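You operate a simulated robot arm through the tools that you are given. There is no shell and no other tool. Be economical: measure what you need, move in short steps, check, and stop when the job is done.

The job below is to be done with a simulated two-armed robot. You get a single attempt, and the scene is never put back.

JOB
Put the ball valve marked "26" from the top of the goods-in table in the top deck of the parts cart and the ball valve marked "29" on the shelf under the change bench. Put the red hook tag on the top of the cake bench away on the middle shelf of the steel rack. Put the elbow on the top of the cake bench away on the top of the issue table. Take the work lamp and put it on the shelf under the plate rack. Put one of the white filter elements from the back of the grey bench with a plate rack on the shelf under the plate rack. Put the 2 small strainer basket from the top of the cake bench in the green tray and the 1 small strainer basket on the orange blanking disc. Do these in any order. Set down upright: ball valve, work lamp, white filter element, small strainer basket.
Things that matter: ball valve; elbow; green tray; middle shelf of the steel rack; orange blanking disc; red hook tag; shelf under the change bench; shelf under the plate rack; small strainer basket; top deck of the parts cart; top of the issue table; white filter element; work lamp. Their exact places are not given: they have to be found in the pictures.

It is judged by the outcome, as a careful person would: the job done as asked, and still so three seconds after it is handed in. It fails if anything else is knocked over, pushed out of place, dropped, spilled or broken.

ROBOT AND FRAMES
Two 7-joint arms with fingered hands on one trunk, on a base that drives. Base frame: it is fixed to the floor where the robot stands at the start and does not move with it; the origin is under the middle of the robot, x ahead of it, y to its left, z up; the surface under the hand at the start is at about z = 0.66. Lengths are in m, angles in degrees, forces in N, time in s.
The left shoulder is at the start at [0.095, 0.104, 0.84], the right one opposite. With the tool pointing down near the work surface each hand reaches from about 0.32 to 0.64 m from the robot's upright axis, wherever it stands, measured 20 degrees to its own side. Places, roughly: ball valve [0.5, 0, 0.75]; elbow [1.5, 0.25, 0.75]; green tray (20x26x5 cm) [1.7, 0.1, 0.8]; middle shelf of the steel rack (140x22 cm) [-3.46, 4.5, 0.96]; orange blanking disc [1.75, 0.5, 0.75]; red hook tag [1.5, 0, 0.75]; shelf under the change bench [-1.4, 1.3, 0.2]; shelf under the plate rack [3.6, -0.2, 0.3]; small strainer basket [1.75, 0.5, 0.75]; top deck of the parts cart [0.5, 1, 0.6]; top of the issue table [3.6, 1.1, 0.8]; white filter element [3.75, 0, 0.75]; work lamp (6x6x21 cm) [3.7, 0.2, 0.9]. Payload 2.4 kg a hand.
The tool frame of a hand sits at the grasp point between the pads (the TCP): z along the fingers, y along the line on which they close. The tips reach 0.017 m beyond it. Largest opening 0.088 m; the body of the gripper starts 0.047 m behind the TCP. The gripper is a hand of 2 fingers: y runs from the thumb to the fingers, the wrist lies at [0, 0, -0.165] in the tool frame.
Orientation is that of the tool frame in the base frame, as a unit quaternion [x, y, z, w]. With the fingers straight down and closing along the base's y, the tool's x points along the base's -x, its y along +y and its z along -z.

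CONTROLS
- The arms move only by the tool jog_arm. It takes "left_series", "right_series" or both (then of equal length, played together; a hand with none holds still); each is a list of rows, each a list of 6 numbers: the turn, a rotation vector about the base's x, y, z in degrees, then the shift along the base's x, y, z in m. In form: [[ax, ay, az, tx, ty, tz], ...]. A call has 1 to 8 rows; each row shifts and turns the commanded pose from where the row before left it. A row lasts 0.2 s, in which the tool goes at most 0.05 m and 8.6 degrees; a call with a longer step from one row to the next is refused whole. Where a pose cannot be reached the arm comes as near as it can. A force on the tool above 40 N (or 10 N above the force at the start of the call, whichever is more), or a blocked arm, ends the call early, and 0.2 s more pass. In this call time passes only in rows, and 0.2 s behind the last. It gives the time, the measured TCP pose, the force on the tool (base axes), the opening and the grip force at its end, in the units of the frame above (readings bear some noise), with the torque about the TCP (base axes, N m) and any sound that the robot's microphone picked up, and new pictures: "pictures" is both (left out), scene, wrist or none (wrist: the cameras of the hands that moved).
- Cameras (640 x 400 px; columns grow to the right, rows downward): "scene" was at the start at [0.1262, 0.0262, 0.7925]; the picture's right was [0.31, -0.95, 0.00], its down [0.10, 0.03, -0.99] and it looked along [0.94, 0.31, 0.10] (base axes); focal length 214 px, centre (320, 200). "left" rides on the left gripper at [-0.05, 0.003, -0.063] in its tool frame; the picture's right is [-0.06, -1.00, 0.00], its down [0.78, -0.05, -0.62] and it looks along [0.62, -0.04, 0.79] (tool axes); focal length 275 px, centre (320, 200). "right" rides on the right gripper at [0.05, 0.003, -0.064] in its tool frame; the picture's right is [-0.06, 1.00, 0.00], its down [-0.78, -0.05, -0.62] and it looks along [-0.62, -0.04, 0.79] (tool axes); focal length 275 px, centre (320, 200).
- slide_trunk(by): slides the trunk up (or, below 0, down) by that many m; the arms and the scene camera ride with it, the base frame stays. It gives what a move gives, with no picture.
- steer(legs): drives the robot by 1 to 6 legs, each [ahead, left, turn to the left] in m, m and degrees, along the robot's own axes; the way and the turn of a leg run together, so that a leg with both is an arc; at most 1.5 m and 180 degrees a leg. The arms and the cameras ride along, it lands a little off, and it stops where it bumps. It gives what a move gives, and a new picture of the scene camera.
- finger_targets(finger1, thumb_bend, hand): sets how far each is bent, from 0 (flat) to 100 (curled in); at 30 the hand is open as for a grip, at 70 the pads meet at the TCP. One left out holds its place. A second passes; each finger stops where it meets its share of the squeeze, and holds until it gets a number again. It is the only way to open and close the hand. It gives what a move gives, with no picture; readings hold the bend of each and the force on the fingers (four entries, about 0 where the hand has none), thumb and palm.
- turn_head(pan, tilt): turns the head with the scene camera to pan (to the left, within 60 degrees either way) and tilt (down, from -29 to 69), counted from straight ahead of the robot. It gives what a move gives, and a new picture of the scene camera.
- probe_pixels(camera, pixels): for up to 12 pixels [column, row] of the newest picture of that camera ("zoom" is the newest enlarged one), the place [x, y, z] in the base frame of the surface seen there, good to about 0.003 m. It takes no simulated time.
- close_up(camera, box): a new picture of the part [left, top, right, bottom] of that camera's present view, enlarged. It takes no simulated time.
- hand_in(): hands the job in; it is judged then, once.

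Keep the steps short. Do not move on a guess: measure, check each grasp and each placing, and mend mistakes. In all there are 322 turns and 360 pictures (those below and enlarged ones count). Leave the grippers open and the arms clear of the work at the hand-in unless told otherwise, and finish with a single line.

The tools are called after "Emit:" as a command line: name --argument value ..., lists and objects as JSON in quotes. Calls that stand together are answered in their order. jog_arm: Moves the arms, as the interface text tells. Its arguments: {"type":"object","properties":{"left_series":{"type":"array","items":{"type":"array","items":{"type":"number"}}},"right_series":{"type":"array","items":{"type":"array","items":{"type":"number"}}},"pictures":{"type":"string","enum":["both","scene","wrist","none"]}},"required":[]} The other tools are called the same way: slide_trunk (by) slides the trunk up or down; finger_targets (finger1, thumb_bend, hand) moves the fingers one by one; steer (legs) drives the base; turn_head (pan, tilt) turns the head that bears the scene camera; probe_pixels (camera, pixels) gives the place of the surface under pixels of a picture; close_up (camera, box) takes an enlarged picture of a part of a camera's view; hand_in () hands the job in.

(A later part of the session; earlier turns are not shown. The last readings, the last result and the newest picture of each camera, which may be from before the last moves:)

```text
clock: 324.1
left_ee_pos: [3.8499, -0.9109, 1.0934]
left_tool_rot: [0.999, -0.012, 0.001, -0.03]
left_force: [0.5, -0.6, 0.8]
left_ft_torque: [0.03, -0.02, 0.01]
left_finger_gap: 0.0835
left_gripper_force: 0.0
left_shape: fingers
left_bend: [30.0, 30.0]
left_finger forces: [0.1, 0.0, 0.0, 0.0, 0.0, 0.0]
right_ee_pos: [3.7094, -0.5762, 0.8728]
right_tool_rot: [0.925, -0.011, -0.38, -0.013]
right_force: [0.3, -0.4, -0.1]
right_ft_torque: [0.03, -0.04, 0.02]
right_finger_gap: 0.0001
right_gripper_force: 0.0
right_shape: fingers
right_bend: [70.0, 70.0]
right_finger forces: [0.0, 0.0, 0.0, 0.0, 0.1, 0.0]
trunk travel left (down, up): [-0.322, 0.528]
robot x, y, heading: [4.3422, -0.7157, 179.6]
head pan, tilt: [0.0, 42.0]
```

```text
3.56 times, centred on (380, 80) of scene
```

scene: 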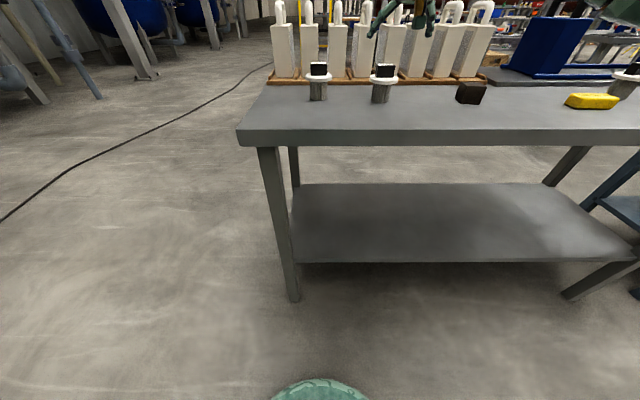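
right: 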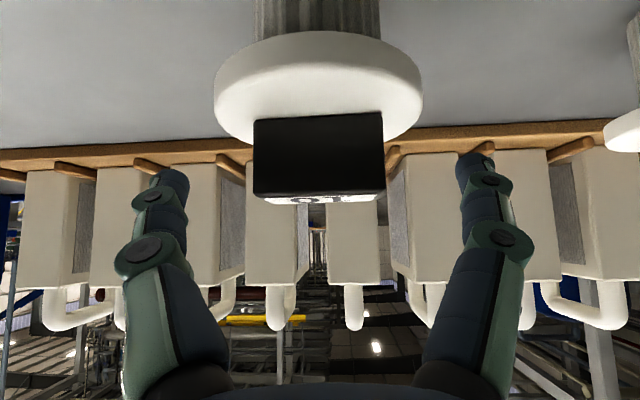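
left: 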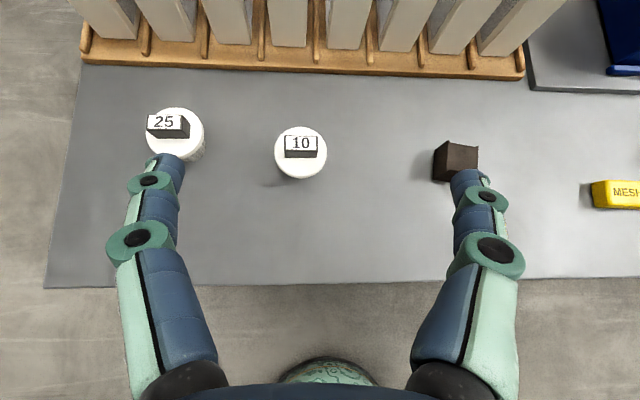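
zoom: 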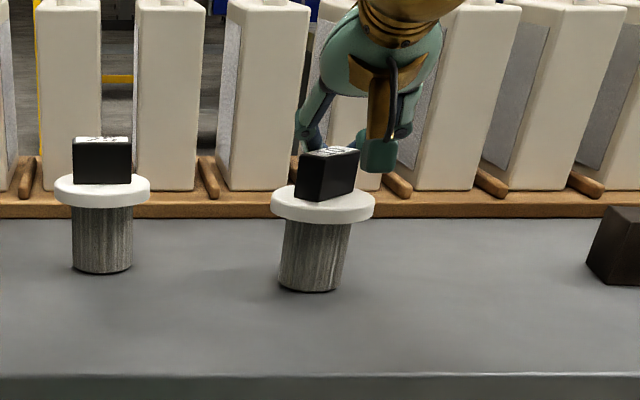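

The knob was squeezed out and the element yawed but still stands. I open, back off and re-measure its yaw.

Emit:
finger_targets --hand "right" --finger1 30 --thumb_bend 30

Emit:
jog_arm --right_series '[[0, 0, 0, 0.0, 0, 0.035], [0, 0, 0, 0.03, 0, 0.03], [0, 0, 0, 0.03, 0, 0.02]]' --pictures "wrist"

Emit:
close_up --camera "scene" --box '[340, 50, 420, 120]'

Emit:
probe_pixels --camera "zoom" --pixels '[[240, 120], [290, 140], [310, 100], [330, 130], [215, 110], [335, 105], [270, 80], [270, 210], [290, 300]]'

```text
clock: 325.1
left_ee_pos: [3.8503, -0.9104, 1.0927]
left_tool_rot: [0.999, -0.013, 0.001, -0.03]
left_force: [-1.1, -0.2, 0.0]
left_ft_torque: [0.0, 0.01, -0.03]
left_finger_gap: 0.0836
left_gripper_force: 0.0
left_shape: fingers
left_bend: [30.0, 30.0]
left_finger forces: [0.0, 0.0, 0.0, 0.0, 0.0, 0.0]
right_ee_pos: [3.7089, -0.5758, 0.8719]
right_tool_rot: [0.925, -0.012, -0.38, -0.014]
right_force: [-0.5, 0.0, -0.5]
right_ft_torque: [-0.03, -0.02, 0.02]
right_finger_gap: 0.0836
right_gripper_force: 0.0
right_shape: fingers
right_bend: [30.0, 30.0]
right_finger forces: [0.1, 0.0, 0.0, 0.1, 0.0, 0.0]
trunk travel left (down, up): [-0.322, 0.528]
robot x, y, heading: [4.3403, -0.7145, 179.7]
head pan, tilt: [0.0, 42.0]
```

```text
clock: 325.9
left_ee_pos: [3.8504, -0.9107, 1.0927]
left_tool_rot: [0.999, -0.012, 0.002, -0.03]
left_force: [-0.3, -0.1, -0.8]
left_ft_torque: [0.01, -0.06, 0.02]
left_finger_gap: 0.0834
left_gripper_force: 0.0
left_shape: fingers
left_bend: [30.0, 30.0]
left_finger forces: [0.0, 0.1, 0.0, 0.1, 0.0, 0.0]
right_ee_pos: [3.7654, -0.5771, 0.9577]
right_tool_rot: [0.925, -0.012, -0.38, -0.014]
right_force: [-0.6, -0.2, 0.3]
right_ft_torque: [0.02, 0.01, 0.01]
right_finger_gap: 0.0832
right_gripper_force: 0.1
right_shape: fingers
right_bend: [30.0, 30.0]
right_finger forces: [0.1, 0.0, 0.0, 0.0, 0.0, 0.0]
trunk travel left (down, up): [-0.322, 0.528]
robot x, y, heading: [4.3409, -0.7184, 179.9]
head pan, tilt: [0.0, 42.0]
```

right: 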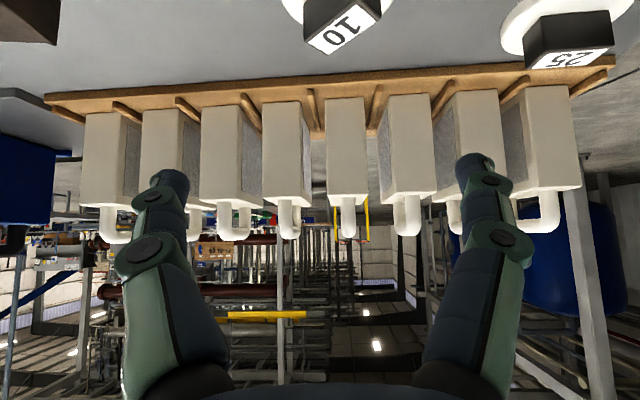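

```text
5.71 times, centred on (380, 85) of scene
```

zoom: 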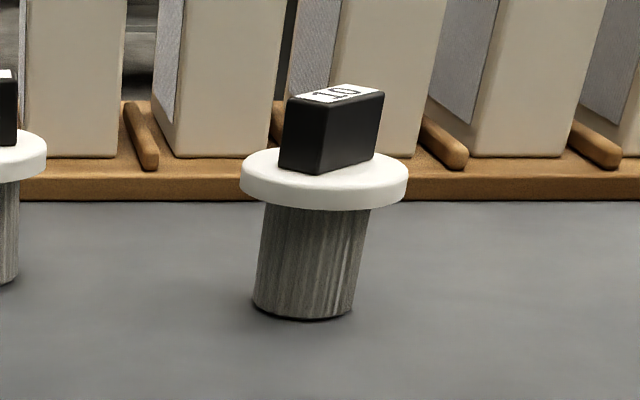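

```text
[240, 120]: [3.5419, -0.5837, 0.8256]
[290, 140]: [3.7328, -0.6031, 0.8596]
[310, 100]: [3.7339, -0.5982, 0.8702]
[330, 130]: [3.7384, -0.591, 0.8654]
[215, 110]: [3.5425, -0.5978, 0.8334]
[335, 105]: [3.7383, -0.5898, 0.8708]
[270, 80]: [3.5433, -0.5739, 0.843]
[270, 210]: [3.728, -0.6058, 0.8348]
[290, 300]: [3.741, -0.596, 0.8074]
```

Emit:
probe_pixels --camera "zoom" --pixels '[[324, 140], [350, 130], [378, 120], [378, 105], [300, 150], [284, 150], [345, 90], [325, 205], [250, 185], [400, 185]]'

Emit:
probe_pixels --camera "right" --pixels '[[310, 30], [330, 50], [345, 40], [375, 15], [350, 20], [330, 25]]'

```text
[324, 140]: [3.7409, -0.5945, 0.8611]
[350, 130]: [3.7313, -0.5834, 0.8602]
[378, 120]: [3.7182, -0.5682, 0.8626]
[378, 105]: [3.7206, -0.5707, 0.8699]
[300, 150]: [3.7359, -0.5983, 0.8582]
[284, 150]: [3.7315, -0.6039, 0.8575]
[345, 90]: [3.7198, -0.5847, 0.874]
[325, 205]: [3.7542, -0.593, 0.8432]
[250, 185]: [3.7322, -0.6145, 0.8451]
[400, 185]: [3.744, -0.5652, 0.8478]
```

```text
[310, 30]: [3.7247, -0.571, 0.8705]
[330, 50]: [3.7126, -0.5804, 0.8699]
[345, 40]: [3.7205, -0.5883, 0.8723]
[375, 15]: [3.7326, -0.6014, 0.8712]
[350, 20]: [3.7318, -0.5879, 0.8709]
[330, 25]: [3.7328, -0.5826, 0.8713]
```

Knob: centre (3.7246, -0.5858), long axis yawed +41°, 13 mm thick. I'll pinch across its thickness: yaw the right hand -49°, pitch 30°.

Emit:
jog_arm --right_series '[[0, -7.5, 0, 0, 0, 0.01], [0, -7.5, 0, 0, 0, 0.01], [0, 0, -8.2, -0.0025, -0.0063, 0], [0, 0, -8.2, -0.0025, -0.0063, 0], [0, 0, -8.2, -0.0025, -0.0063, 0], [0, 0, -8.2, -0.0025, -0.0063, 0], [0, 0, -8.2, -0.0025, -0.0063, 0], [0, 0, -8.0, -0.0025, -0.0063, 0]]' --pictures "wrist"

```text
clock: 327.7
left_ee_pos: [3.8505, -0.9103, 1.0946]
left_tool_rot: [0.999, -0.013, 0.001, -0.029]
left_force: [0.1, -0.5, -0.7]
left_ft_torque: [-0.01, -0.04, -0.02]
left_finger_gap: 0.0835
left_gripper_force: 0.1
left_shape: fingers
left_bend: [30.0, 30.0]
left_finger forces: [0.1, 0.1, 0.0, 0.0, 0.0, 0.0]
right_ee_pos: [3.7552, -0.6127, 0.9772]
right_tool_rot: [0.875, -0.409, -0.227, -0.12]
right_force: [0.4, -0.7, 0.3]
right_ft_torque: [0.01, 0.0, -0.03]
right_finger_gap: 0.0836
right_gripper_force: 0.0
right_shape: fingers
right_bend: [30.0, 30.0]
right_finger forces: [0.0, 0.0, 0.0, 0.0, 0.1, 0.0]
trunk travel left (down, up): [-0.322, 0.528]
robot x, y, heading: [4.3378, -0.7186, 179.7]
head pan, tilt: [0.0, 42.0]
```

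right: 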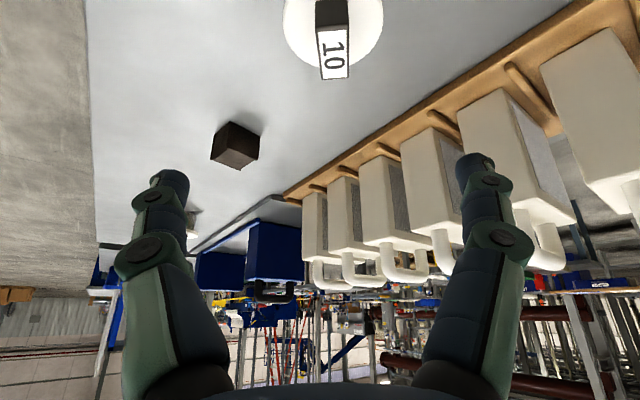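

Aligned. Probe the knob from this view.

Emit:
probe_pixels --camera "right" --pixels '[[333, 70], [333, 45], [320, 45], [346, 50], [330, 15], [320, 12], [345, 15], [360, 50]]'

```text
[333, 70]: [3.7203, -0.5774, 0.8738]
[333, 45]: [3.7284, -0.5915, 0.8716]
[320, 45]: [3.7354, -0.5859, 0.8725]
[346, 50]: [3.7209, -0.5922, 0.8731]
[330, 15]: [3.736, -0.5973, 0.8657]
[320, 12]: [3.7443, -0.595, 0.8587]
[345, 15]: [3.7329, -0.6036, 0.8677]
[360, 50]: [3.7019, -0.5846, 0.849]
```

Emit:
jog_arm --right_series '[[0, 0, 0, 0, 0, -0.035], [0, 0, 0, -0.013, 0.012, -0.035], [0, 0, 0, -0.013, 0.012, -0.034]]' --pictures "wrist"

```text
clock: 328.5
left_ee_pos: [3.8506, -0.91, 1.0938]
left_tool_rot: [0.999, -0.012, 0.003, -0.03]
left_force: [0.2, -0.6, -0.2]
left_ft_torque: [-0.01, 0.0, 0.0]
left_finger_gap: 0.0837
left_gripper_force: 0.0
left_shape: fingers
left_bend: [30.0, 30.0]
left_finger forces: [0.0, 0.0, 0.0, 0.1, 0.0, 0.1]
right_ee_pos: [3.7418, -0.5832, 0.8728]
right_tool_rot: [0.876, -0.409, -0.227, -0.12]
right_force: [-0.2, 0.4, 0.2]
right_ft_torque: [-0.01, 0.02, 0.01]
right_finger_gap: 0.0839
right_gripper_force: 0.1
right_shape: fingers
right_bend: [30.0, 30.0]
right_finger forces: [0.0, 0.1, 0.0, 0.1, 0.0, 0.0]
right hand out of reach, approached as far as the arm can: row 3
trunk travel left (down, up): [-0.322, 0.528]
robot x, y, heading: [4.3412, -0.7155, 179.9]
head pan, tilt: [0.0, 42.0]
```

right: 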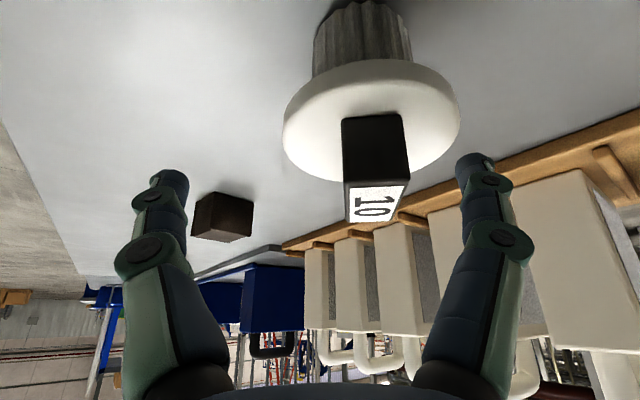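

Slightly out of reach; drive ahead 2 cm.

Emit:
steer --legs '[[0.02, 0, 0]]'

Emit:
jog_arm --right_series '[[0, 0, 0, 0, 0, 0]]' --pictures "wrist"

```text
clock: 329.3
left_ee_pos: [3.8292, -0.9103, 1.0938]
left_tool_rot: [0.999, -0.011, 0.003, -0.03]
left_force: [0.4, -0.6, -0.4]
left_ft_torque: [-0.03, -0.03, 0.02]
left_finger_gap: 0.0835
left_gripper_force: 0.1
left_shape: fingers
left_bend: [30.0, 30.0]
left_finger forces: [0.0, 0.1, 0.0, 0.0, 0.0, 0.1]
right_ee_pos: [3.7223, -0.5835, 0.8735]
right_tool_rot: [0.876, -0.408, -0.227, -0.12]
right_force: [0.1, -0.1, 0.0]
right_ft_torque: [0.01, 0.01, -0.01]
right_finger_gap: 0.0836
right_gripper_force: 0.1
right_shape: fingers
right_bend: [30.0, 30.0]
right_finger forces: [0.0, 0.0, 0.1, 0.0, 0.1, 0.0]
trunk travel left (down, up): [-0.322, 0.528]
robot x, y, heading: [4.3234, -0.7155, 180.1]
head pan, tilt: [0.0, 42.0]
```

scene: 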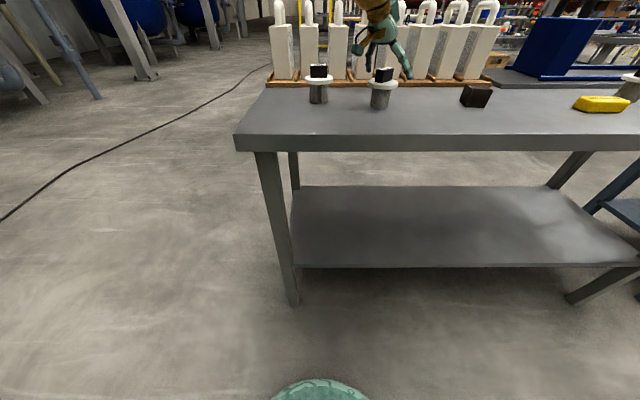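

```text
clock: 329.7
left_ee_pos: [3.8302, -0.9104, 1.0929]
left_tool_rot: [0.999, -0.012, 0.002, -0.029]
left_force: [0.0, -0.2, 0.1]
left_ft_torque: [0.04, 0.0, -0.03]
left_finger_gap: 0.0833
left_gripper_force: 0.1
left_shape: fingers
left_bend: [30.0, 30.0]
left_finger forces: [0.0, 0.0, 0.1, 0.0, 0.1, 0.0]
right_ee_pos: [3.7219, -0.5834, 0.8731]
right_tool_rot: [0.876, -0.409, -0.227, -0.12]
right_force: [-0.4, 0.1, -0.6]
right_ft_torque: [0.01, 0.0, 0.01]
right_finger_gap: 0.0835
right_gripper_force: 0.2
right_shape: fingers
right_bend: [30.0, 30.0]
right_finger forces: [0.0, 0.0, 0.1, 0.0, 0.0, 0.0]
trunk travel left (down, up): [-0.322, 0.528]
robot x, y, heading: [4.323, -0.7213, 179.5]
head pan, tilt: [0.0, 42.0]
```

right: 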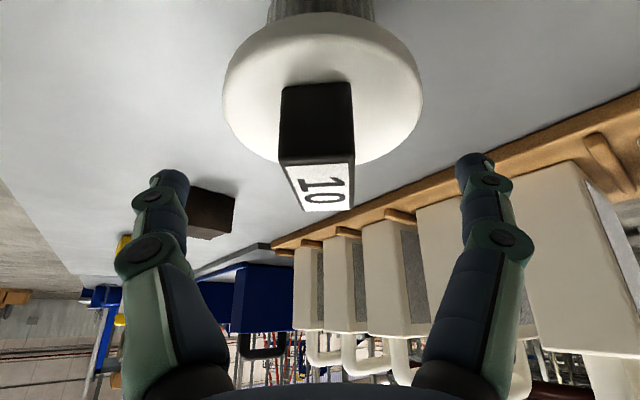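

Shift 8 mm back toward the knob's middle and 2 mm down, then close.

Emit:
jog_arm --right_series '[[0, 0, 0, 0.0055, -0.0062, -0.002]]' --pictures "wrist"

Emit:
finger_targets --hand "right" --finger1 66 --thumb_bend 66

```text
clock: 330.1
left_ee_pos: [3.8305, -0.911, 1.094]
left_tool_rot: [0.999, -0.012, 0.001, -0.03]
left_force: [0.3, -0.5, -0.3]
left_ft_torque: [-0.03, 0.0, -0.01]
left_finger_gap: 0.0837
left_gripper_force: 0.0
left_shape: fingers
left_bend: [30.0, 30.0]
left_finger forces: [0.0, 0.0, 0.0, 0.0, 0.0, 0.0]
right_ee_pos: [3.7239, -0.5893, 0.8712]
right_tool_rot: [0.876, -0.409, -0.226, -0.121]
right_force: [0.6, -0.1, -0.3]
right_ft_torque: [-0.03, 0.02, 0.01]
right_finger_gap: 0.0837
right_gripper_force: 0.0
right_shape: fingers
right_bend: [30.0, 30.0]
right_finger forces: [0.0, 0.1, 0.0, 0.0, 0.0, 0.0]
right hand out of reach, approached as far as the arm can: row 1
trunk travel left (down, up): [-0.322, 0.528]
robot x, y, heading: [4.3208, -0.7143, 179.6]
head pan, tilt: [0.0, 42.0]
```

right: 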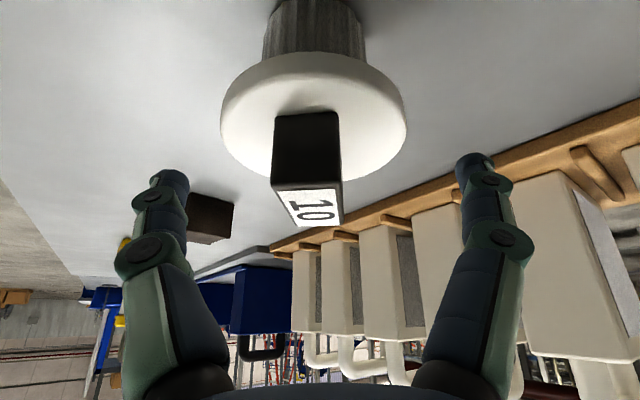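

```text
clock: 331.1
left_ee_pos: [3.8302, -0.9102, 1.0922]
left_tool_rot: [0.999, -0.012, 0.002, -0.029]
left_force: [-0.7, 0.3, -0.6]
left_ft_torque: [0.01, -0.02, 0.03]
left_finger_gap: 0.0835
left_gripper_force: 0.1
left_shape: fingers
left_bend: [30.0, 30.0]
left_finger forces: [0.0, 0.2, 0.1, 0.0, 0.1, 0.1]
right_ee_pos: [3.7245, -0.5907, 0.8699]
right_tool_rot: [0.875, -0.409, -0.228, -0.121]
right_force: [0.1, 0.0, -0.2]
right_ft_torque: [0.01, -0.02, 0.04]
right_finger_gap: 0.0253
right_gripper_force: 4.5
right_shape: fingers
right_bend: [55.0, 62.0]
right_finger forces: [4.6, 0.0, 0.0, 0.0, 4.5, 0.0]
trunk travel left (down, up): [-0.322, 0.528]
robot x, y, heading: [4.3207, -0.7186, 179.9]
head pan, tilt: [0.0, 42.0]
```

Firm contact (4.5 N). Squeeze slightly more and lift.

Emit:
finger_targets --hand "right" --finger1 70 --thumb_bend 70

Emit:
jog_arm --right_series '[[0, 0, 0, 0, 0, 0.012], [0, 0, 0, 0, 0, 0.025]]'

Emit:
close_up --camera "scene" --box '[330, 20, 450, 120]'

```text
clock: 332.1
left_ee_pos: [3.8297, -0.9108, 1.0935]
left_tool_rot: [1.0, -0.013, 0.001, -0.029]
left_force: [-0.3, -1.0, -0.7]
left_ft_torque: [0.0, 0.03, 0.01]
left_finger_gap: 0.0835
left_gripper_force: 0.1
left_shape: fingers
left_bend: [30.0, 30.0]
left_finger forces: [0.1, 0.0, 0.0, 0.0, 0.1, 0.1]
right_ee_pos: [3.724, -0.5897, 0.8703]
right_tool_rot: [0.876, -0.409, -0.227, -0.121]
right_force: [-0.2, 0.1, -0.9]
right_ft_torque: [-0.03, -0.01, 0.0]
right_finger_gap: 0.0246
right_gripper_force: 5.7
right_shape: fingers
right_bend: [52.0, 65.0]
right_finger forces: [5.4, 0.1, 0.0, 0.1, 5.7, 0.0]
trunk travel left (down, up): [-0.322, 0.528]
robot x, y, heading: [4.317, -0.7158, 179.6]
head pan, tilt: [0.0, 42.0]
```

```text
clock: 332.7
left_ee_pos: [3.8288, -0.9101, 1.0931]
left_tool_rot: [0.999, -0.012, 0.001, -0.03]
left_force: [0.1, 0.6, -0.8]
left_ft_torque: [-0.01, 0.02, 0.0]
left_finger_gap: 0.0838
left_gripper_force: 0.0
left_shape: fingers
left_bend: [30.0, 30.0]
left_finger forces: [0.1, 0.0, 0.1, 0.0, 0.0, 0.0]
right_ee_pos: [3.7205, -0.5911, 0.9081]
right_tool_rot: [0.876, -0.409, -0.226, -0.12]
right_force: [0.0, -0.3, -1.2]
right_ft_torque: [-0.01, 0.02, 0.02]
right_finger_gap: 0.0104
right_gripper_force: 2.9
right_shape: fingers
right_bend: [61.0, 68.0]
right_finger forces: [2.6, 0.0, 0.0, 0.0, 2.3, 0.0]
right hand out of reach, approached as far as the arm can: row 2
trunk travel left (down, up): [-0.322, 0.528]
robot x, y, heading: [4.3229, -0.7158, 179.8]
head pan, tilt: [0.0, 42.0]
```

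scene: 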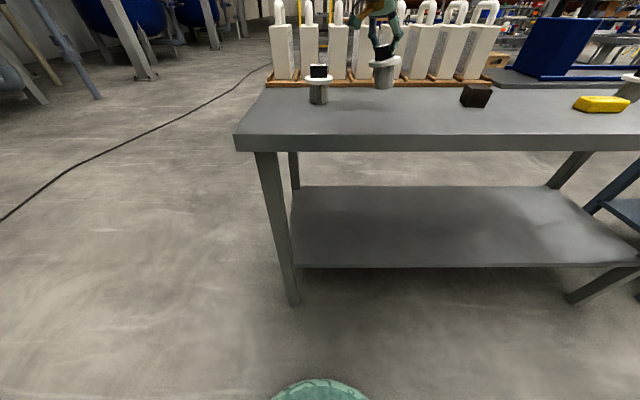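
right: 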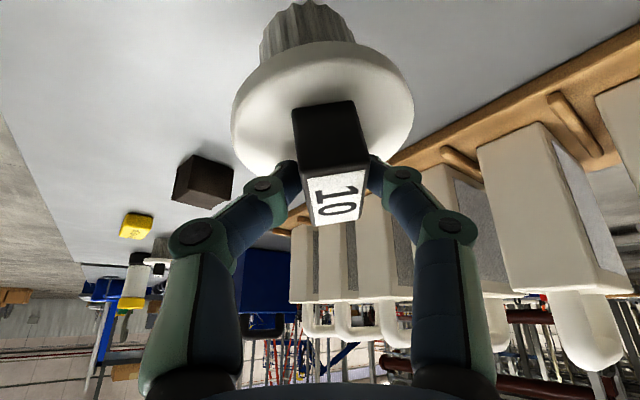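

```text
4.00 times, centred on (390, 70) of scene
```

zoom: 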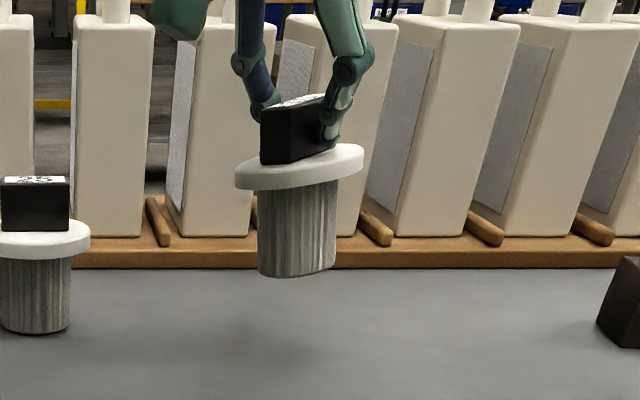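

Held and lifted (slight tilt). I probe the shelf's back edge, and where the element's bottom is.

Emit:
probe_pixels --camera "scene" --pixels '[[450, 264], [450, 260], [450, 255], [350, 262], [350, 250], [290, 280], [580, 250], [450, 190]]'

Emit:
probe_pixels --camera "zoom" --pixels '[[265, 265], [295, 270], [330, 262], [240, 180], [300, 183], [355, 165], [270, 150]]'

```text
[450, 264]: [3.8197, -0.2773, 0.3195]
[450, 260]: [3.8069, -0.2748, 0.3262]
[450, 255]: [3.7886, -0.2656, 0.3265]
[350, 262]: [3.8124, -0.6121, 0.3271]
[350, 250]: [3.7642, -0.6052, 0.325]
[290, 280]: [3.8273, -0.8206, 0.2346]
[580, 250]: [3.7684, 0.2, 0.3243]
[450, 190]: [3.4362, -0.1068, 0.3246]
```

```text
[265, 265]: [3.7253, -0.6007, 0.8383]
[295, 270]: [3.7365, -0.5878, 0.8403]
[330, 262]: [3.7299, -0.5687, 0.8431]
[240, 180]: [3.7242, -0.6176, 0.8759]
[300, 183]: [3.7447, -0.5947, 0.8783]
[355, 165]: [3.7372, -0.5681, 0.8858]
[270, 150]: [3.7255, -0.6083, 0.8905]
```

Shelf edge x=3.82, z=0.326; element bottom is 71 mm below TCP, tilted ~9°. I level it, raise the left hand, and back off.

Emit:
jog_arm --right_series '[[-4.5, 0, 0, 0.015, 0, 0.02], [-4.5, 0, 0, 0.015, 0, 0.02], [0, 0, 0, 0.01, 0, 0], [0, 0, 0, 0, 0, 0], [0, 0, 0, 0, 0, 0]]' --left_series '[[0, 0, 0, 0, 0, 0.045], [0, 0, 0, 0, 0, 0.045], [0, 0, 0, 0, 0, 0.045], [0, 0, 0, 0, 0, 0.045], [0, 0, 0, 0, 0, 0.045]]' --pictures "scene"

Emit:
close_up --camera "scene" --box '[330, 0, 450, 100]'

```text
clock: 333.9
left_ee_pos: [3.8593, -0.9128, 1.2339]
left_tool_rot: [0.999, -0.011, 0.0, -0.03]
left_force: [-0.1, -1.4, 0.4]
left_ft_torque: [0.01, 0.02, -0.02]
left_finger_gap: 0.0836
left_gripper_force: 0.2
left_shape: fingers
left_bend: [30.0, 30.0]
left_finger forces: [0.0, 0.0, 0.0, 0.1, 0.1, 0.0]
left hand out of reach, approached as far as the arm can: row 3, 4, 5
right_ee_pos: [3.7157, -0.5985, 0.9472]
right_tool_rot: [0.883, -0.425, -0.194, -0.051]
right_force: [-1.8, -0.7, 0.1]
right_ft_torque: [0.0, 0.0, -0.06]
right_finger_gap: 0.0104
right_gripper_force: 2.4
right_shape: fingers
right_bend: [61.0, 68.0]
right_finger forces: [2.5, 0.0, 0.0, 0.0, 2.5, 0.1]
right hand out of reach, approached as far as the arm can: row 1, 2, 3
trunk travel left (down, up): [-0.322, 0.528]
robot x, y, heading: [4.3242, -0.7174, 179.8]
head pan, tilt: [0.0, 42.0]
```

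scene: 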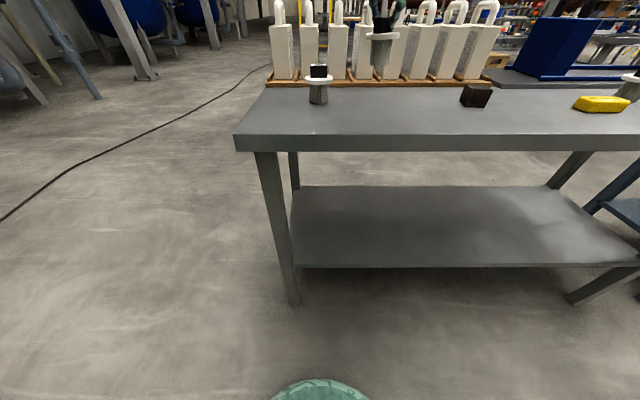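

```text
4.00 times, centred on (390, 50) of scene
```

zoom: 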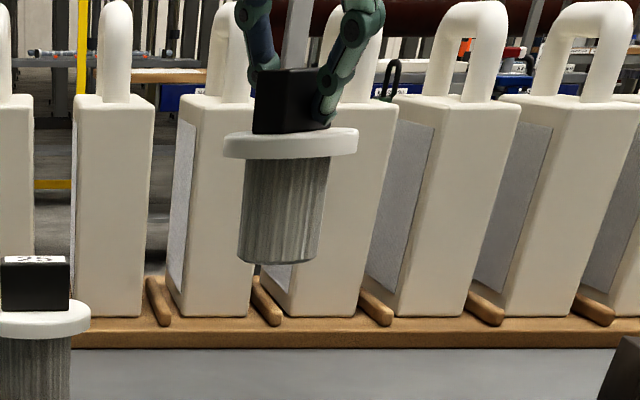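

Level now. Back off 0.24 and lower the trunk fully.

Emit:
steer --legs '[[-0.24, 0, 0]]'

Emit:
slide_trunk --by -0.3

```text
clock: 335.6
left_ee_pos: [4.0984, -0.9131, 1.2345]
left_tool_rot: [0.999, -0.013, 0.0, -0.029]
left_force: [0.5, -1.2, -0.4]
left_ft_torque: [-0.04, 0.04, -0.01]
left_finger_gap: 0.0837
left_gripper_force: 0.1
left_shape: fingers
left_bend: [30.0, 30.0]
left_finger forces: [0.0, 0.1, 0.0, 0.0, 0.1, 0.0]
right_ee_pos: [3.9549, -0.5983, 0.948]
right_tool_rot: [0.882, -0.425, -0.194, -0.051]
right_force: [-0.4, 0.3, -0.7]
right_ft_torque: [-0.01, 0.02, 0.01]
right_finger_gap: 0.0107
right_gripper_force: 2.8
right_shape: fingers
right_bend: [61.0, 68.0]
right_finger forces: [2.6, 0.0, 0.0, 0.0, 2.5, 0.0]
trunk travel left (down, up): [-0.322, 0.528]
robot x, y, heading: [4.5637, -0.7164, 179.7]
head pan, tilt: [0.0, 42.0]
```

scene: 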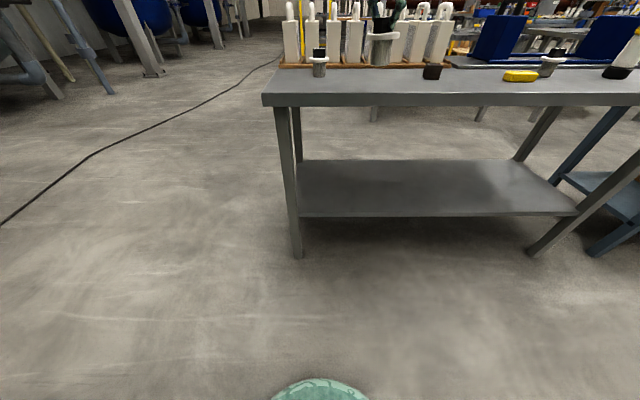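

```text
clock: 338.6
left_ee_pos: [4.0983, -0.9131, 0.9326]
left_tool_rot: [1.0, -0.012, 0.001, -0.029]
left_force: [-0.2, 0.3, 0.7]
left_ft_torque: [0.0, -0.04, 0.01]
left_finger_gap: 0.0836
left_gripper_force: 0.1
left_shape: fingers
left_bend: [30.0, 30.0]
left_finger forces: [0.0, 0.0, 0.0, 0.1, 0.0, 0.0]
right_ee_pos: [3.9468, -0.5995, 0.5026]
right_tool_rot: [0.9, -0.416, -0.076, -0.106]
right_force: [0.2, 0.4, -0.4]
right_ft_torque: [-0.03, -0.01, 0.01]
right_finger_gap: 0.0105
right_gripper_force: 2.4
right_shape: fingers
right_bend: [61.0, 68.0]
right_finger forces: [2.6, 0.1, 0.0, 0.1, 2.4, 0.0]
trunk travel left (down, up): [-0.022, 0.828]
robot x, y, heading: [4.561, -0.7188, 180.1]
head pan, tilt: [0.0, 42.0]
```

The slide re-posed the hand (tilt changed ~15°). I restore it and look.

Emit:
jog_arm --right_series '[[0, 7.3, 0, 0, 0, 0], [0, 7.3, 0, 0, 0, 0]]'

Emit:
close_up --camera "scene" --box '[300, 60, 500, 220]'

```text
clock: 339.2
left_ee_pos: [4.0982, -0.9126, 0.9328]
left_tool_rot: [1.0, -0.012, 0.001, -0.029]
left_force: [-0.2, 0.0, 0.1]
left_ft_torque: [0.01, 0.0, 0.03]
left_finger_gap: 0.0837
left_gripper_force: 0.1
left_shape: fingers
left_bend: [30.0, 30.0]
left_finger forces: [0.0, 0.1, 0.1, 0.1, 0.0, 0.1]
right_ee_pos: [3.9134, -0.6056, 0.4939]
right_tool_rot: [0.883, -0.426, -0.19, -0.052]
right_force: [-0.2, 0.2, -0.6]
right_ft_torque: [-0.01, -0.01, -0.02]
right_finger_gap: 0.0106
right_gripper_force: 2.4
right_shape: fingers
right_bend: [61.0, 68.0]
right_finger forces: [2.7, 0.0, 0.0, 0.0, 2.4, 0.0]
right hand out of reach, approached as far as the arm can: row 1, 2
trunk travel left (down, up): [-0.022, 0.828]
robot x, y, heading: [4.5583, -0.7175, 179.7]
head pan, tilt: [0.0, 42.0]
```

scene: 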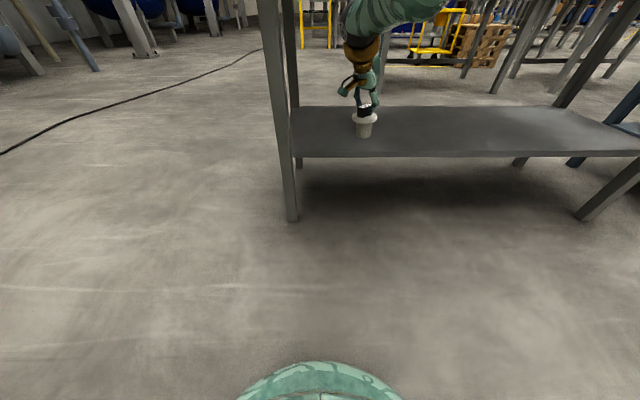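
right: 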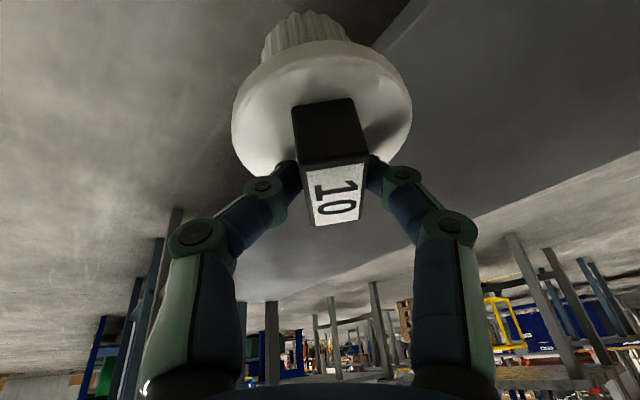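

```text
2.50 times, centred on (400, 140) of scene
```

zoom: 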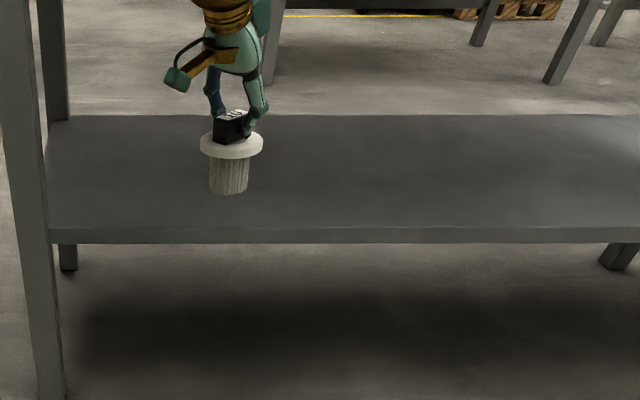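

Upright. It's at the outer reach; pull in 6 cm and down 5 cm here, then drive in.

Emit:
jog_arm --right_series '[[0, 0, 0, 0.025, 0, -0.02], [0, 0, 0, 0.025, 0, -0.02], [0, 0, 0, 0.02, 0, -0.015]]' --pictures "none"

```text
clock: 340.0
left_ee_pos: [4.097, -0.913, 0.9338]
left_tool_rot: [0.999, -0.012, 0.001, -0.029]
left_force: [0.5, 0.1, 0.4]
left_ft_torque: [-0.02, 0.02, 0.01]
left_finger_gap: 0.0838
left_gripper_force: 0.1
left_shape: fingers
left_bend: [30.0, 30.0]
left_finger forces: [0.0, 0.0, 0.0, 0.0, 0.1, 0.0]
right_ee_pos: [3.9417, -0.6159, 0.4224]
right_tool_rot: [0.884, -0.425, -0.19, -0.052]
right_force: [-0.2, 0.1, -0.4]
right_ft_torque: [0.0, -0.03, 0.04]
right_finger_gap: 0.0106
right_gripper_force: 2.7
right_shape: fingers
right_bend: [61.0, 68.0]
right_finger forces: [2.6, 0.0, 0.0, 0.1, 2.6, 0.0]
right hand out of reach, approached as far as the arm can: row 1, 2, 3
trunk travel left (down, up): [-0.022, 0.828]
robot x, y, heading: [4.5609, -0.721, 179.7]
head pan, tilt: [0.0, 42.0]
```

Emit:
steer --legs '[[0.16, 0, 0]]'

Emit:
close_up --camera "scene" --box '[260, 60, 500, 240]'

```text
clock: 341.5
left_ee_pos: [3.9381, -0.9124, 0.9343]
left_tool_rot: [0.999, -0.012, 0.001, -0.03]
left_force: [-0.3, 0.0, 0.8]
left_ft_torque: [-0.02, -0.03, 0.0]
left_finger_gap: 0.0838
left_gripper_force: 0.1
left_shape: fingers
left_bend: [30.0, 30.0]
left_finger forces: [0.1, 0.0, 0.0, 0.1, 0.0, 0.0]
right_ee_pos: [3.7814, -0.6165, 0.4222]
right_tool_rot: [0.883, -0.426, -0.189, -0.053]
right_force: [-0.7, 0.6, -0.6]
right_ft_torque: [-0.03, -0.01, -0.03]
right_finger_gap: 0.0106
right_gripper_force: 1.9
right_shape: fingers
right_bend: [61.0, 68.0]
right_finger forces: [2.6, 0.1, 0.1, 0.1, 2.5, 0.1]
trunk travel left (down, up): [-0.022, 0.828]
robot x, y, heading: [4.4008, -0.7175, 179.8]
head pan, tilt: [0.0, 42.0]
```

scene: 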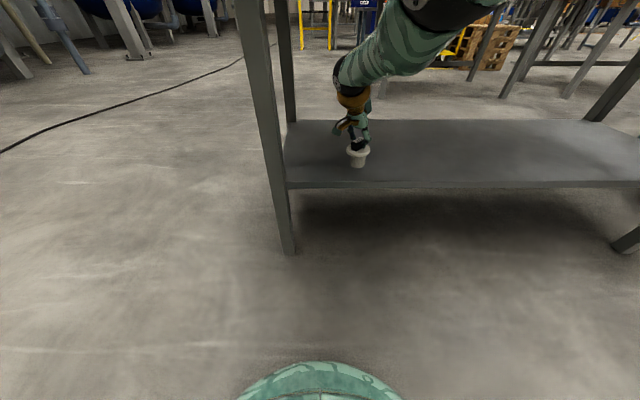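

```text
2.22 times, centred on (380, 150) of scene
```

zoom: 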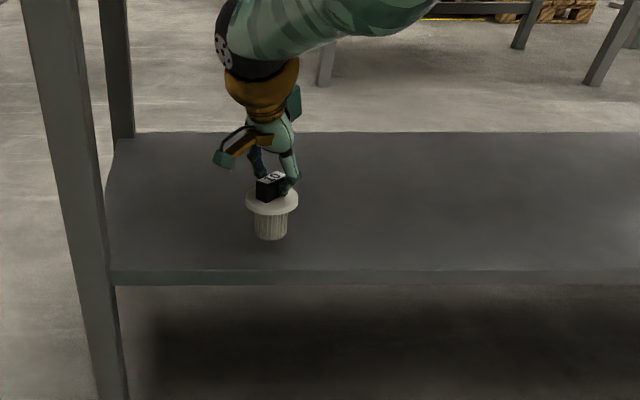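

Over the shelf. Lower gently.

Emit:
jog_arm --right_series '[[0, 0, 0, 0, 0, -0.008], [0, 0, 0, 0, 0, -0.006]]' --pictures "none"

```text
clock: 342.1
left_ee_pos: [3.9375, -0.9125, 0.9336]
left_tool_rot: [0.999, -0.012, 0.001, -0.03]
left_force: [0.3, 0.0, 0.1]
left_ft_torque: [-0.01, -0.01, 0.01]
left_finger_gap: 0.0835
left_gripper_force: 0.0
left_shape: fingers
left_bend: [30.0, 30.0]
left_finger forces: [0.0, 0.0, 0.1, 0.0, 0.1, 0.1]
right_ee_pos: [3.785, -0.6144, 0.41]
right_tool_rot: [0.883, -0.426, -0.191, -0.053]
right_force: [-0.2, -0.8, -1.3]
right_ft_torque: [-0.01, 0.02, -0.03]
right_finger_gap: 0.0109
right_gripper_force: 3.2
right_shape: fingers
right_bend: [61.0, 68.0]
right_finger forces: [2.6, 0.1, 0.0, 0.1, 2.5, 0.0]
right hand out of reach, approached as far as the arm can: row 2
trunk travel left (down, up): [-0.022, 0.828]
robot x, y, heading: [4.4015, -0.7132, 179.6]
head pan, tilt: [0.0, 42.0]
```

Emit:
steer --legs '[[0.025, 0, 0]]'

Emit:
jog_arm --right_series '[[0, 0, 0, 0.003, 0, -0.006], [0, 0, 0, 0.003, 0, -0.005]]' --pictures "none"

```text
clock: 342.9
left_ee_pos: [3.9121, -0.9116, 0.9335]
left_tool_rot: [0.999, -0.012, 0.0, -0.03]
left_force: [-0.2, 0.3, -0.3]
left_ft_torque: [0.0, 0.0, -0.01]
left_finger_gap: 0.0837
left_gripper_force: 0.0
left_shape: fingers
left_bend: [30.0, 30.0]
left_finger forces: [0.1, 0.0, 0.0, 0.0, 0.0, 0.0]
right_ee_pos: [3.7598, -0.6136, 0.4106]
right_tool_rot: [0.883, -0.426, -0.189, -0.053]
right_force: [0.5, -0.9, -0.1]
right_ft_torque: [-0.03, 0.05, 0.02]
right_finger_gap: 0.0106
right_gripper_force: 2.5
right_shape: fingers
right_bend: [61.0, 68.0]
right_finger forces: [2.6, 0.0, 0.0, 0.0, 2.5, 0.0]
trunk travel left (down, up): [-0.022, 0.828]
robot x, y, heading: [4.3776, -0.717, 179.4]
head pan, tilt: [0.0, 42.0]
```

scene: 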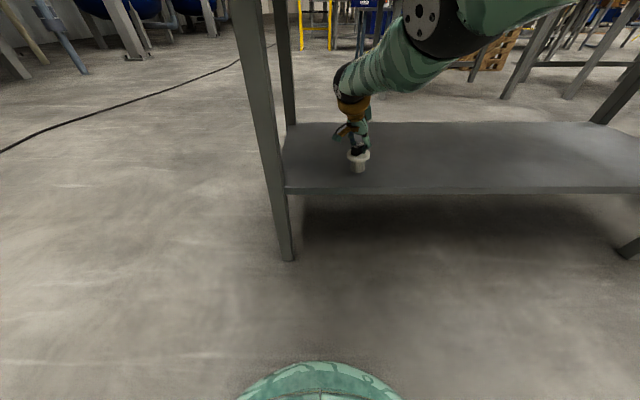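

```text
clock: 343.5
left_ee_pos: [3.9129, -0.9125, 0.9327]
left_tool_rot: [1.0, -0.012, 0.0, -0.029]
left_force: [-0.4, -0.7, 0.2]
left_ft_torque: [-0.02, 0.03, -0.04]
left_finger_gap: 0.0836
left_gripper_force: 0.0
left_shape: fingers
left_bend: [30.0, 30.0]
left_finger forces: [0.0, 0.1, 0.0, 0.1, 0.0, 0.1]
right_ee_pos: [3.7671, -0.615, 0.3994]
right_tool_rot: [0.883, -0.426, -0.19, -0.053]
right_force: [0.2, -0.8, -1.6]
right_ft_torque: [-0.03, 0.04, 0.0]
right_finger_gap: 0.0103
right_gripper_force: 3.2
right_shape: fingers
right_bend: [61.0, 68.0]
right_finger forces: [2.6, 0.0, 0.0, 0.0, 2.5, 0.0]
trunk travel left (down, up): [-0.022, 0.828]
robot x, y, heading: [4.3725, -0.7171, 179.7]
head pan, tilt: [0.0, 42.0]
```

Emit:
jog_arm --right_series '[[0, 0, 0, 0, 0, -0.003], [0, 0, 0, 0, 0, -0.003]]' --pictures "none"

Emit:
close_up --camera "scene" --box '[320, 100, 420, 200]'

```text
clock: 344.1
left_ee_pos: [3.9124, -0.9124, 0.9336]
left_tool_rot: [1.0, -0.012, 0.0, -0.029]
left_force: [0.2, 0.3, -0.2]
left_ft_torque: [-0.01, -0.01, -0.01]
left_finger_gap: 0.0833
left_gripper_force: 0.1
left_shape: fingers
left_bend: [30.0, 30.0]
left_finger forces: [0.0, 0.0, 0.1, 0.0, 0.1, 0.0]
right_ee_pos: [3.768, -0.6148, 0.3944]
right_tool_rot: [0.883, -0.425, -0.191, -0.053]
right_force: [-1.0, 1.4, 4.5]
right_ft_torque: [-0.01, 0.01, 0.03]
right_finger_gap: 0.0103
right_gripper_force: 3.0
right_shape: fingers
right_bend: [62.0, 68.0]
right_finger forces: [3.4, 0.0, 0.0, 0.0, 3.1, 0.1]
trunk travel left (down, up): [-0.022, 0.828]
robot x, y, heading: [4.3762, -0.7171, 179.7]
head pan, tilt: [0.0, 42.0]
```

```text
4.00 times, centred on (370, 150) of scene
```

zoom: 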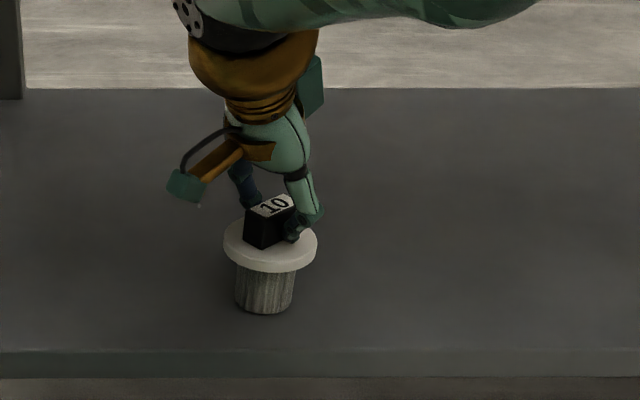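

Contact 4.5 N, upright. Release and retract.

Emit:
finger_targets --hand "right" --finger1 30 --thumb_bend 30

Emit:
jog_arm --right_series '[[0, 0, 0, 0.006, -0.005, 0.02], [0, 0, 0, 0.01, -0.008, 0.03], [0, 0, 0, 0.012, 0, 0.03]]' --pictures "none"

Emit:
close_up --camera "scene" --box '[320, 100, 420, 200]'

```text
clock: 345.1
left_ee_pos: [3.9133, -0.9121, 0.9327]
left_tool_rot: [0.999, -0.012, 0.0, -0.03]
left_force: [0.0, 0.9, 0.4]
left_ft_torque: [-0.03, 0.02, -0.02]
left_finger_gap: 0.0838
left_gripper_force: 0.0
left_shape: fingers
left_bend: [30.0, 30.0]
left_finger forces: [0.0, 0.1, 0.0, 0.1, 0.1, 0.0]
right_ee_pos: [3.7696, -0.6151, 0.3936]
right_tool_rot: [0.883, -0.426, -0.19, -0.052]
right_force: [0.7, 0.2, -0.6]
right_ft_torque: [-0.03, -0.01, -0.01]
right_finger_gap: 0.0836
right_gripper_force: 0.1
right_shape: fingers
right_bend: [30.0, 30.0]
right_finger forces: [0.1, 0.0, 0.0, 0.0, 0.1, 0.1]
trunk travel left (down, up): [-0.022, 0.828]
robot x, y, heading: [4.3768, -0.7179, 179.6]
head pan, tilt: [0.0, 42.0]
```

```text
clock: 345.9
left_ee_pos: [3.9128, -0.9112, 0.9325]
left_tool_rot: [0.999, -0.012, 0.0, -0.03]
left_force: [-0.8, -0.7, 0.1]
left_ft_torque: [0.02, -0.02, -0.01]
left_finger_gap: 0.0836
left_gripper_force: 0.0
left_shape: fingers
left_bend: [30.0, 30.0]
left_finger forces: [0.0, 0.1, 0.1, 0.0, 0.0, 0.0]
right_ee_pos: [3.7501, -0.6388, 0.4532]
right_tool_rot: [0.883, -0.426, -0.188, -0.054]
right_force: [0.1, -0.2, 0.0]
right_ft_torque: [0.0, 0.0, 0.0]
right_finger_gap: 0.0836
right_gripper_force: 0.0
right_shape: fingers
right_bend: [30.0, 30.0]
right_finger forces: [0.1, 0.0, 0.0, 0.0, 0.2, 0.0]
right hand out of reach, approached as far as the arm can: row 1, 2, 3
trunk travel left (down, up): [-0.022, 0.828]
robot x, y, heading: [4.3763, -0.715, 179.5]
head pan, tilt: [0.0, 42.0]
```

```text
4.00 times, centred on (370, 150) of scene
```

zoom: 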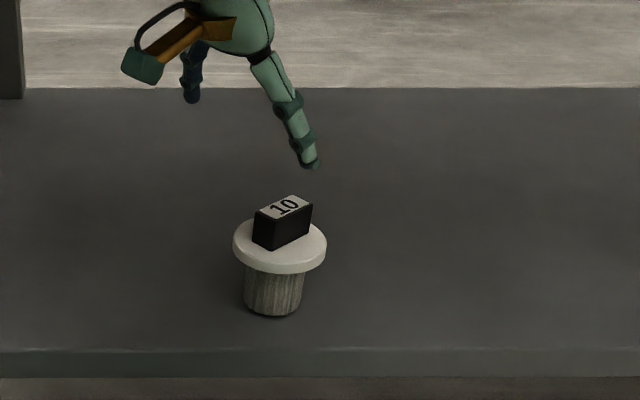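

Element stands on the shelf. Fingertips are ~3 cm above it; drive straight back.

Emit:
steer --legs '[[-0.3, 0, 0]]'

Emit:
slide_trunk --by 0.35

```text
clock: 347.9
left_ee_pos: [4.2099, -0.9129, 0.9338]
left_tool_rot: [0.999, -0.014, 0.0, -0.029]
left_force: [-0.2, -0.1, -0.4]
left_ft_torque: [-0.01, 0.03, -0.01]
left_finger_gap: 0.0837
left_gripper_force: 0.0
left_shape: fingers
left_bend: [30.0, 30.0]
left_finger forces: [0.1, 0.1, 0.0, 0.1, 0.0, 0.0]
right_ee_pos: [4.0491, -0.6397, 0.4522]
right_tool_rot: [0.883, -0.427, -0.188, -0.054]
right_force: [0.2, 0.7, 0.1]
right_ft_torque: [0.03, -0.04, 0.0]
right_finger_gap: 0.0836
right_gripper_force: 0.0
right_shape: fingers
right_bend: [30.0, 30.0]
right_finger forces: [0.0, 0.0, 0.0, 0.0, 0.0, 0.0]
trunk travel left (down, up): [-0.022, 0.828]
robot x, y, heading: [4.6749, -0.7198, 179.1]
head pan, tilt: [0.0, 42.0]
```

scene: 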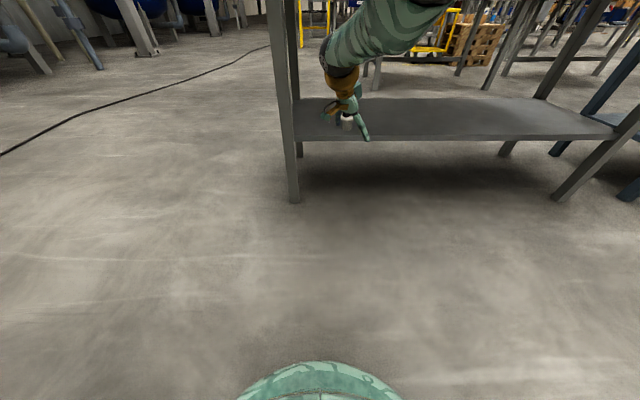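

```text
clock: 351.3
left_ee_pos: [4.2168, -0.9117, 1.2898]
left_tool_rot: [0.999, -0.014, -0.007, -0.029]
left_force: [-0.3, -0.3, 0.0]
left_ft_torque: [0.02, 0.01, -0.01]
left_finger_gap: 0.0836
left_gripper_force: 0.0
left_shape: fingers
left_bend: [30.0, 30.0]
left_finger forces: [0.0, 0.0, 0.0, 0.0, 0.0, 0.0]
right_ee_pos: [4.0447, -0.6394, 0.9652]
right_tool_rot: [0.847, -0.431, -0.311, 0.006]
right_force: [-0.1, 1.2, -0.6]
right_ft_torque: [0.01, 0.02, -0.01]
right_finger_gap: 0.0835
right_gripper_force: 0.0
right_shape: fingers
right_bend: [30.0, 30.0]
right_finger forces: [0.0, 0.0, 0.1, 0.0, 0.0, 0.1]
trunk travel left (down, up): [-0.372, 0.478]
robot x, y, heading: [4.6709, -0.7201, 179.5]
head pan, tilt: [0.0, 42.0]
```

Now the lamp with the right hand: rotate it back to a clean 40° pitch, then slide along to y≈0.06.

Emit:
jog_arm --right_series '[[3.03, -0.05, 7.98, 0.01, 0.008, 0.02], [3.03, -0.05, 7.98, 0.01, 0.008, 0.02], [3.03, -0.05, 7.98, 0.01, 0.008, 0.02], [3.03, -0.05, 7.98, 0.01, 0.008, 0.02], [3.03, -0.05, 7.98, 0.01, 0.008, 0.02], [3.03, -0.05, 7.98, 0.01, 0.008, 0.02]]' --pictures "none"

Emit:
steer --legs '[[0, -0.78, 0.5]]'

Emit:
turn_head --pan 0 --tilt 30

```text
clock: 352.7
left_ee_pos: [4.2172, -0.9128, 1.291]
left_tool_rot: [0.999, -0.014, -0.009, -0.029]
left_force: [-0.4, 0.5, -0.2]
left_ft_torque: [0.0, -0.02, 0.01]
left_finger_gap: 0.0836
left_gripper_force: 0.0
left_shape: fingers
left_bend: [30.0, 30.0]
left_finger forces: [0.0, 0.0, 0.1, 0.0, 0.0, 0.0]
right_ee_pos: [4.0175, -0.609, 1.0869]
right_tool_rot: [0.94, 0.003, -0.342, 0.001]
right_force: [0.0, 0.0, 0.1]
right_ft_torque: [0.01, -0.02, -0.01]
right_finger_gap: 0.0835
right_gripper_force: 0.0
right_shape: fingers
right_bend: [30.0, 30.0]
right_finger forces: [0.1, 0.0, 0.0, 0.0, 0.0, 0.1]
right hand out of reach, approached as far as the arm can: row 1, 2, 3, 4, 5, 6
trunk travel left (down, up): [-0.372, 0.478]
robot x, y, heading: [4.6744, -0.7234, 179.6]
head pan, tilt: [0.0, 42.0]
```

```text
clock: 357.0
left_ee_pos: [4.2234, -0.1247, 1.2912]
left_tool_rot: [0.999, -0.014, -0.008, -0.029]
left_force: [0.7, -0.5, -0.6]
left_ft_torque: [0.01, -0.03, -0.04]
left_finger_gap: 0.0835
left_gripper_force: 0.0
left_shape: fingers
left_bend: [30.0, 30.0]
left_finger forces: [0.0, 0.1, 0.0, 0.0, 0.0, 0.1]
right_ee_pos: [4.0246, 0.1805, 1.0869]
right_tool_rot: [0.94, 0.003, -0.342, 0.001]
right_force: [-0.4, 0.7, 0.0]
right_ft_torque: [-0.03, 0.01, -0.04]
right_finger_gap: 0.0836
right_gripper_force: 0.0
right_shape: fingers
right_bend: [30.0, 30.0]
right_finger forces: [0.1, 0.0, 0.0, 0.0, 0.1, 0.1]
trunk travel left (down, up): [-0.372, 0.478]
robot x, y, heading: [4.6824, 0.0678, 179.6]
head pan, tilt: [0.0, 42.0]
```

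scene: 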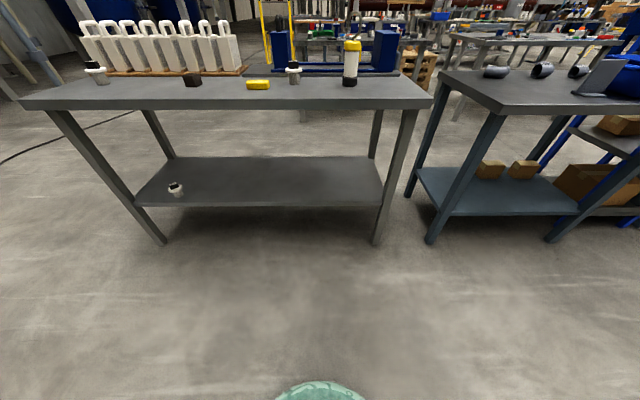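

```text
clock: 357.7
left_ee_pos: [4.2225, -0.1248, 1.2902]
left_tool_rot: [0.999, -0.014, -0.008, -0.029]
left_force: [-0.4, 0.4, 0.1]
left_ft_torque: [0.01, 0.02, 0.0]
left_finger_gap: 0.0835
left_gripper_force: 0.0
left_shape: fingers
left_bend: [30.0, 30.0]
left_finger forces: [0.0, 0.0, 0.1, 0.1, 0.0, 0.1]
right_ee_pos: [4.0246, 0.1787, 1.0867]
right_tool_rot: [0.94, 0.002, -0.342, 0.0]
right_force: [0.1, 0.3, 0.2]
right_ft_torque: [-0.03, 0.03, 0.01]
right_finger_gap: 0.0835
right_gripper_force: 0.1
right_shape: fingers
right_bend: [30.0, 30.0]
right_finger forces: [0.0, 0.0, 0.1, 0.0, 0.0, 0.0]
trunk travel left (down, up): [-0.372, 0.478]
robot x, y, heading: [4.6835, 0.0649, 179.5]
head pan, tilt: [0.0, 30.0]
```

scene: 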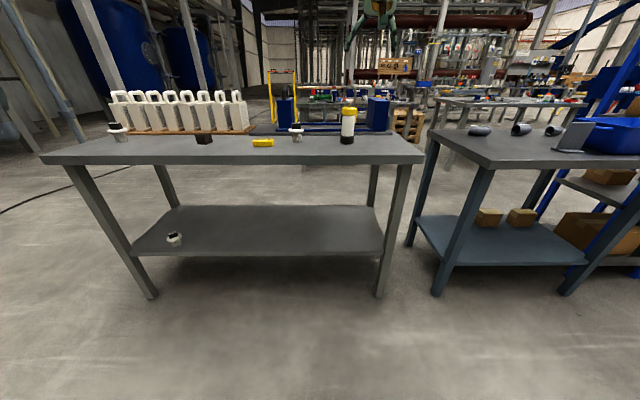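

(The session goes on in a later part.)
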